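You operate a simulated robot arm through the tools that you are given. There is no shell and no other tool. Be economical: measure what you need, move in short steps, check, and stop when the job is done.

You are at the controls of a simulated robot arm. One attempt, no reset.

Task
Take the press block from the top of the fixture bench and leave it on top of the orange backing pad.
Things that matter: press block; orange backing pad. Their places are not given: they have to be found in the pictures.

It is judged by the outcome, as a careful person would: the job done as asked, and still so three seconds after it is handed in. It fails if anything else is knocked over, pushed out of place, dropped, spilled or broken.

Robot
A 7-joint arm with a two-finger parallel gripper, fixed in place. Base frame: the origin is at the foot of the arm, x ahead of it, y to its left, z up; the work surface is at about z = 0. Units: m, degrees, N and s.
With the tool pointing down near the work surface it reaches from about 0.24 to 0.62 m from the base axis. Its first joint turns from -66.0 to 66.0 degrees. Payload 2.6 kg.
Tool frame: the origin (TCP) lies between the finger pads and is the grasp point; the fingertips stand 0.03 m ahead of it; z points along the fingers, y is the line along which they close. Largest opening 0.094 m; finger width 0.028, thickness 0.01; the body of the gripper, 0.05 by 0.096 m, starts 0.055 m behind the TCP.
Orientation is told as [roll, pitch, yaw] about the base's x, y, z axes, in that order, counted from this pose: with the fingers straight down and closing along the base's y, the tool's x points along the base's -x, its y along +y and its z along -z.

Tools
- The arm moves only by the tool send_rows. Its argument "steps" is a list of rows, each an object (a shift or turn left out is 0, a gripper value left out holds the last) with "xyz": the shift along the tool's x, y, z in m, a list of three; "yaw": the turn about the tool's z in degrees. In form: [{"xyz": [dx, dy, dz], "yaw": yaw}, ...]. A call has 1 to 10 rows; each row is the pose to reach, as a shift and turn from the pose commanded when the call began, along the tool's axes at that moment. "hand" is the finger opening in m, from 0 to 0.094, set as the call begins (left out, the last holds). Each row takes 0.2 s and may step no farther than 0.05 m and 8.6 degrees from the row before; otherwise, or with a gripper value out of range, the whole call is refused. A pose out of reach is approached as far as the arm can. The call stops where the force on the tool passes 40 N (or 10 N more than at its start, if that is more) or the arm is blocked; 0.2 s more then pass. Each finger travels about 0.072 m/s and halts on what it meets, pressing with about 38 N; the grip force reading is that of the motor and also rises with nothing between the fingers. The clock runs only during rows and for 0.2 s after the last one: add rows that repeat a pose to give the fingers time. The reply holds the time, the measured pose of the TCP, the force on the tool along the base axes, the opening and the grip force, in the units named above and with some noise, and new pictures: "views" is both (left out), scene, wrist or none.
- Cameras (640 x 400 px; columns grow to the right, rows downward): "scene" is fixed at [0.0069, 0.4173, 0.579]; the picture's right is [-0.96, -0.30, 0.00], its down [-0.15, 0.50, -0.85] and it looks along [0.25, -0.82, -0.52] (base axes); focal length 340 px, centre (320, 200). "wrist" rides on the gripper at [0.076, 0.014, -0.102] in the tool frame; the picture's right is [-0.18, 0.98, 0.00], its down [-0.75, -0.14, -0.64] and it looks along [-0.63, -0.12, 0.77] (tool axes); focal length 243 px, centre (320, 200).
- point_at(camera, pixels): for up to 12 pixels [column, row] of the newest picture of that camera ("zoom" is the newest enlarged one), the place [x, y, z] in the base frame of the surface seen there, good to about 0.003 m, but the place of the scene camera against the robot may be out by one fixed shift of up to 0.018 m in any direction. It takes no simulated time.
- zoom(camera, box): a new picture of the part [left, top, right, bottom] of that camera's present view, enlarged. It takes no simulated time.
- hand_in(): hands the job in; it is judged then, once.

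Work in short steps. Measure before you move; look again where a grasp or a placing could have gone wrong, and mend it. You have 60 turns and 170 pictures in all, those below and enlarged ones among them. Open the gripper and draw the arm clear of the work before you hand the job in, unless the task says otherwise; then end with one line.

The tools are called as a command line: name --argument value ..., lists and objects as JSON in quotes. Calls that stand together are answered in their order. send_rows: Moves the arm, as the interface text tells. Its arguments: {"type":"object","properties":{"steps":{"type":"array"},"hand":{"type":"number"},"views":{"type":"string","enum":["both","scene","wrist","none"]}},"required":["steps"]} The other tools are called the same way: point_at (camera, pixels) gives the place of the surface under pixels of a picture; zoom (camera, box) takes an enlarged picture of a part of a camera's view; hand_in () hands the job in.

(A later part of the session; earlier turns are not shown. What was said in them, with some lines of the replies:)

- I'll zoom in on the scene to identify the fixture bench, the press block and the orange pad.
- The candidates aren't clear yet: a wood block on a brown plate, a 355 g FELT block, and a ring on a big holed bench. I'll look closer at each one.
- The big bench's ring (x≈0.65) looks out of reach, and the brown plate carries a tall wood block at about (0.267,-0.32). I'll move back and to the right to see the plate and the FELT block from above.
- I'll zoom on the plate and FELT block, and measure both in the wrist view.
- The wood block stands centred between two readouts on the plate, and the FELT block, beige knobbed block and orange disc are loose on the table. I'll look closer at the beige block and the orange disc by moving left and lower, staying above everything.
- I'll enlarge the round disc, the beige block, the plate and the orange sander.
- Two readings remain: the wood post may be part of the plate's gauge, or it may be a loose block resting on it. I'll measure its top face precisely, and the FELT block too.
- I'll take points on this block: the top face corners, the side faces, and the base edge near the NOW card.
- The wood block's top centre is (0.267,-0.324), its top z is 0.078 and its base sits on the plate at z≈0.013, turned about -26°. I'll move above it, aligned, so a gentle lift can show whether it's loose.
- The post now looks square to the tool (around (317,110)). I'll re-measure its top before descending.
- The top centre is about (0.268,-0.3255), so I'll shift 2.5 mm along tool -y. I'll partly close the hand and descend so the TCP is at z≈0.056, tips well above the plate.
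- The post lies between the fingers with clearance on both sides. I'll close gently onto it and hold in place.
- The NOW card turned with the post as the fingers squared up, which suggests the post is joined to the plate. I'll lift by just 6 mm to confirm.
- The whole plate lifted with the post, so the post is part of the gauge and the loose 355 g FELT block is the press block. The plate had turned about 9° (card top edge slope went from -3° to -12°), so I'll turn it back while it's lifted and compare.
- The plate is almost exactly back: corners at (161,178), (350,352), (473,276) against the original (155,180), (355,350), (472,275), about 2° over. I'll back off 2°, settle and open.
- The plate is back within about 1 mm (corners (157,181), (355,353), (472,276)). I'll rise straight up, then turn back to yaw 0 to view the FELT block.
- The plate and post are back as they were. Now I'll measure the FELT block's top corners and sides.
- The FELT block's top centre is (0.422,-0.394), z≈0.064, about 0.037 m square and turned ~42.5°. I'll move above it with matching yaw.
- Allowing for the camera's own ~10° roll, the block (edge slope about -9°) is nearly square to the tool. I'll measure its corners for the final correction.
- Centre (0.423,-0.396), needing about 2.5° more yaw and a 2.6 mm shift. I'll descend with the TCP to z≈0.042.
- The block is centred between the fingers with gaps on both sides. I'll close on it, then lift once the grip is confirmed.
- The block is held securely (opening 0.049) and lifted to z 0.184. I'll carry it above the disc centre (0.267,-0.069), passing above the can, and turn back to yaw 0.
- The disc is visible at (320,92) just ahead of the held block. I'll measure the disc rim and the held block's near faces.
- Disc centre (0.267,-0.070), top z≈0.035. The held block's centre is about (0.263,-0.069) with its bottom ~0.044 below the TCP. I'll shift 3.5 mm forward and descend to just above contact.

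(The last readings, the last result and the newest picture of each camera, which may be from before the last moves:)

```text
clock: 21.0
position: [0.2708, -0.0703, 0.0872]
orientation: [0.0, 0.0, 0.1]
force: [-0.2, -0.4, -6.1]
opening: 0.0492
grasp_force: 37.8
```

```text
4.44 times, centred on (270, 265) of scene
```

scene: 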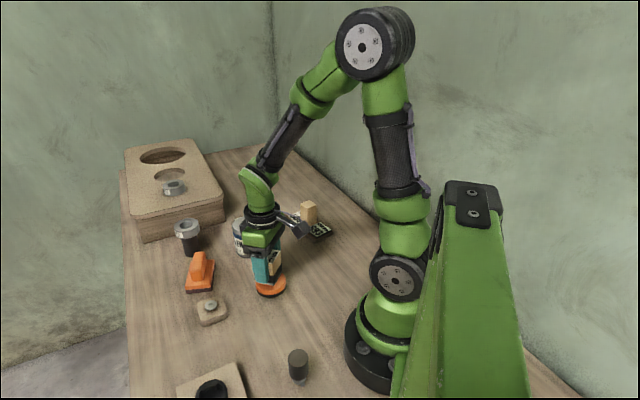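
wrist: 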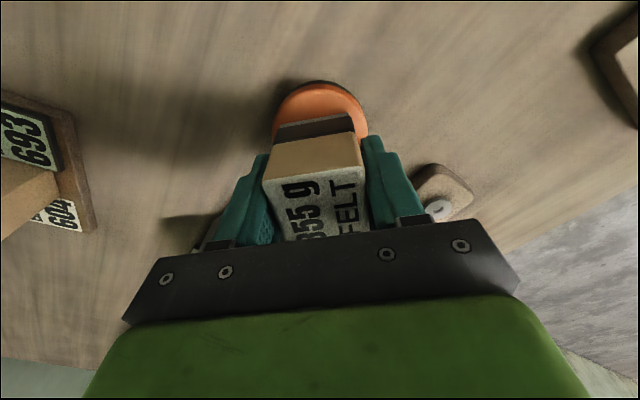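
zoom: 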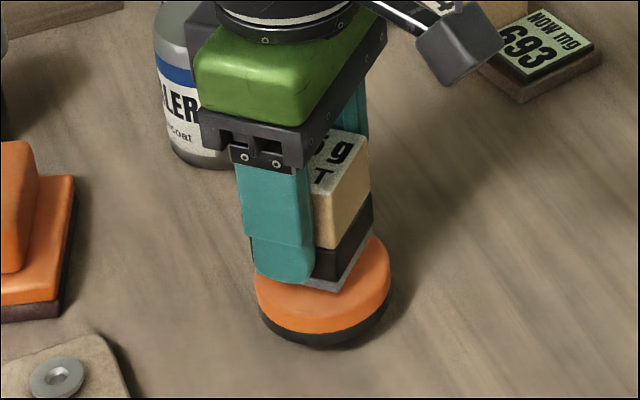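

The block hovers over the pad, well centred. I'll lower slowly by about 8 mm and watch the force.

send_rows --steps '[{"xyz": [0, 0, 0.002]}, {"xyz": [0, 0, 0.004]}, {"xyz": [0, 0, 0.006]}, {"xyz": [0, 0, 0.007]}, {"xyz": [0, 0, 0.007]}]' --views "wrist"

zoom --camera "scene" --box '[240, 250, 300, 310]'

```text
clock: 22.2
position: [0.2705, -0.0704, 0.08]
orientation: [0.0, -0.1, 0.0]
force: [-5.5, 2.4, 17.6]
opening: 0.0493
grasp_force: 37.9
```

wrist: 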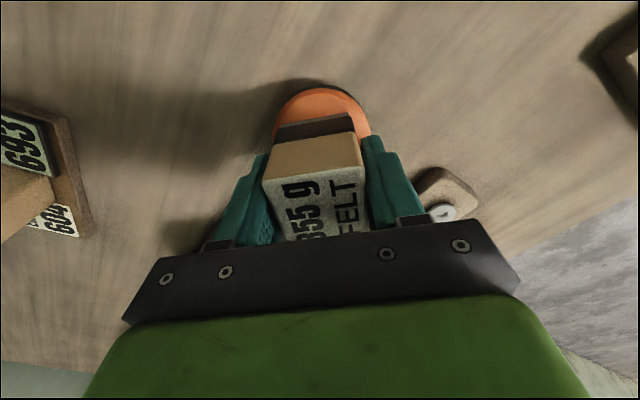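

```text
6.67 times, centred on (270, 280) of scene
```

zoom: 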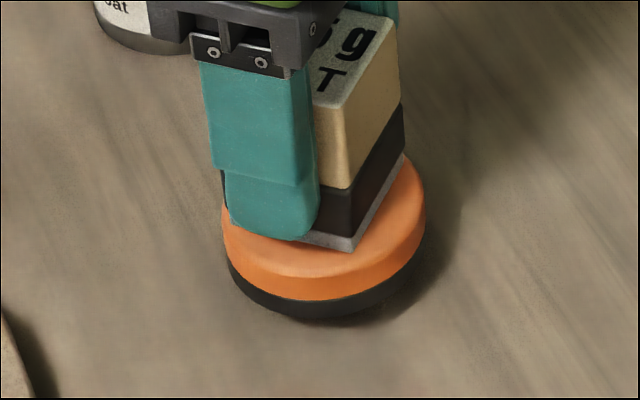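

Contact is made (force z +18 N) with the block sitting on the pad. I'll ease off 1 mm, then open the fingers.

send_rows --steps '[{"xyz": [0, 0, -0.001]}, {"xyz": [0, 0, -0.001]}]' --views "none"

send_rows --steps '[{"xyz": [0, 0, 0]}, {"xyz": [0, 0, 0]}, {"xyz": [0, 0, 0]}, {"xyz": [0, 0, 0]}]' --hand 0.08

```text
clock: 22.8
position: [0.2708, -0.0715, 0.0797]
orientation: [0.0, 0.1, 0.1]
force: [2.2, -0.1, -2.6]
opening: 0.0493
grasp_force: 38.4
```

```text
clock: 23.8
position: [0.271, -0.0724, 0.08]
orientation: [0.0, -0.1, 0.0]
force: [0.5, 0.7, 0.1]
opening: 0.0797
grasp_force: 0.0
```

scene: 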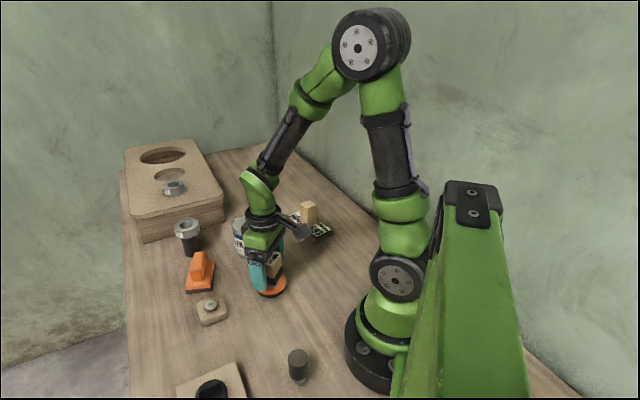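
wrist: 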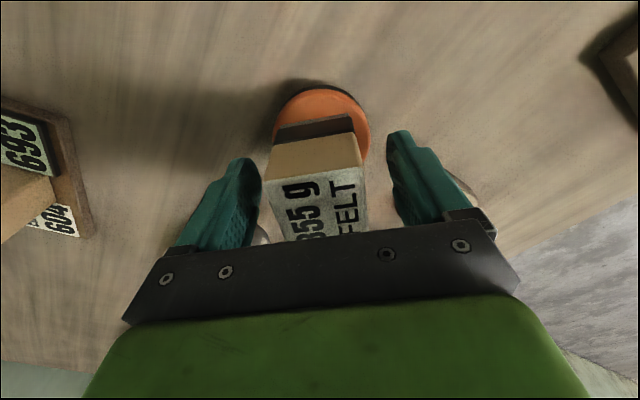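

The fingers are open and the block stands on the pad. I'll rise straight up clear of it.

send_rows --steps '[{"xyz": [0, 0, -0.02]}, {"xyz": [0, 0, -0.05]}, {"xyz": [0, 0, -0.09]}, {"xyz": [0, 0, -0.13]}, {"xyz": [0, -0.03, -0.15]}, {"xyz": [0, -0.07, -0.15]}, {"xyz": [0, -0.11, -0.15]}, {"xyz": [0, -0.11, -0.15]}]'

zoom --camera "scene" --box '[180, 180, 340, 320]'

zoom --camera "wrist" --box '[340, 20, 500, 140]'

```text
clock: 25.6
position: [0.2693, -0.1816, 0.2304]
orientation: [-0.1, 0.0, 0.0]
force: [0.5, -0.5, -0.8]
opening: 0.0799
grasp_force: 0.0
```

scene: 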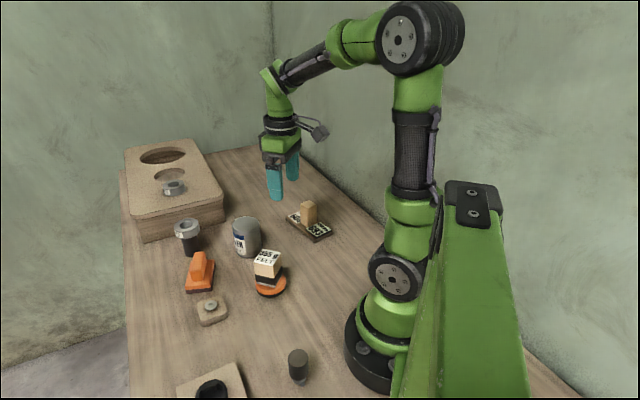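
wrist: 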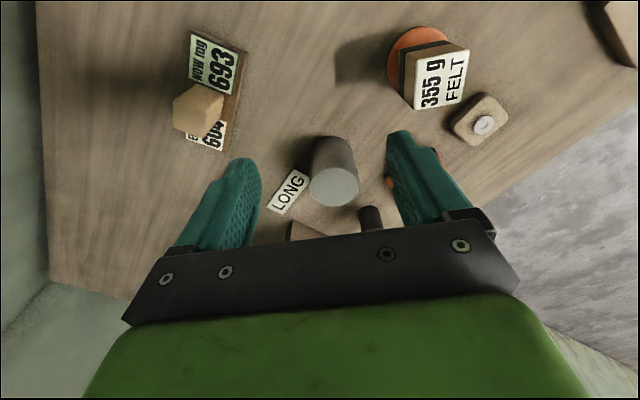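

```text
2.86 times, centred on (260, 250) of scene
```

zoom: 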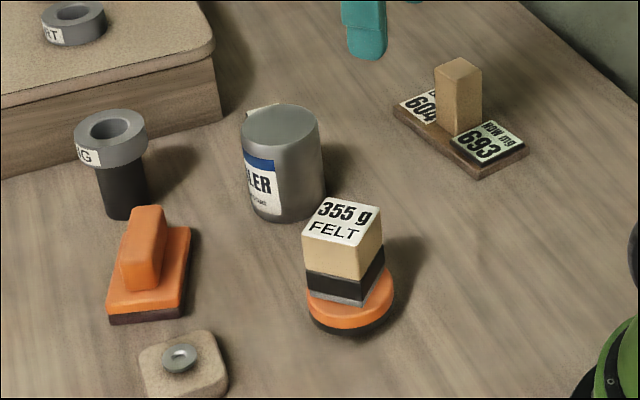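

```text
3.33 times, centred on (420, 80) of wrist
```

zoom: 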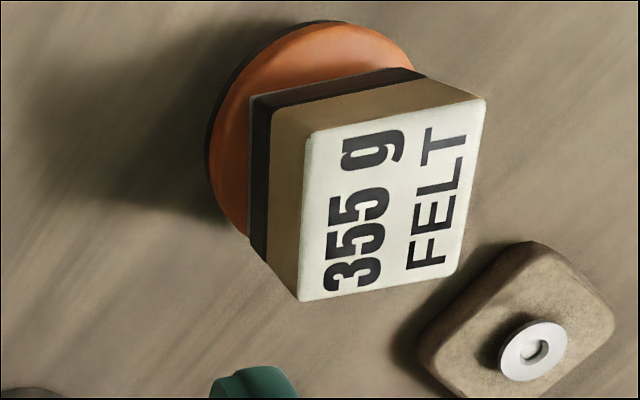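

The block rests upright on the pad. I'll check its centring against the disc.

point_at --camera "zoom" --pixels '[[310, 145], [478, 104], [303, 295], [455, 268], [395, 185], [222, 140], [325, 35], [405, 60]]'

```text
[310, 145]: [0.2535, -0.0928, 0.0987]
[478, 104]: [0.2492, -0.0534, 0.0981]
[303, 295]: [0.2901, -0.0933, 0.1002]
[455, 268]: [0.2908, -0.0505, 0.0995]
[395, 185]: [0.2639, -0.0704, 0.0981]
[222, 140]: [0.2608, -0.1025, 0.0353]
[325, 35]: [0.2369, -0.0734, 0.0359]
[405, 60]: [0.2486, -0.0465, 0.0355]
```

The block centre is (0.271,-0.072) and the pad centre is (0.267,-0.070), with the block's top level at z≈0.099. It is stable, the arm is clear and the gripper is open, so I'm handing in.

hand_in

```text
The job is handed in.
```

I put the block labelled "355 g FELT" on the round orange pad, taking it to be the press block and the pad to be the backing pad. It is upright, within about 4 mm of the pad's centre, and the arm is clear. Neither part was labelled by name. I first tried the wooden post on the small readout plate, but it is fixed to the plate, which lifted slightly and turned about 9°; I set it back to within about 1 mm.
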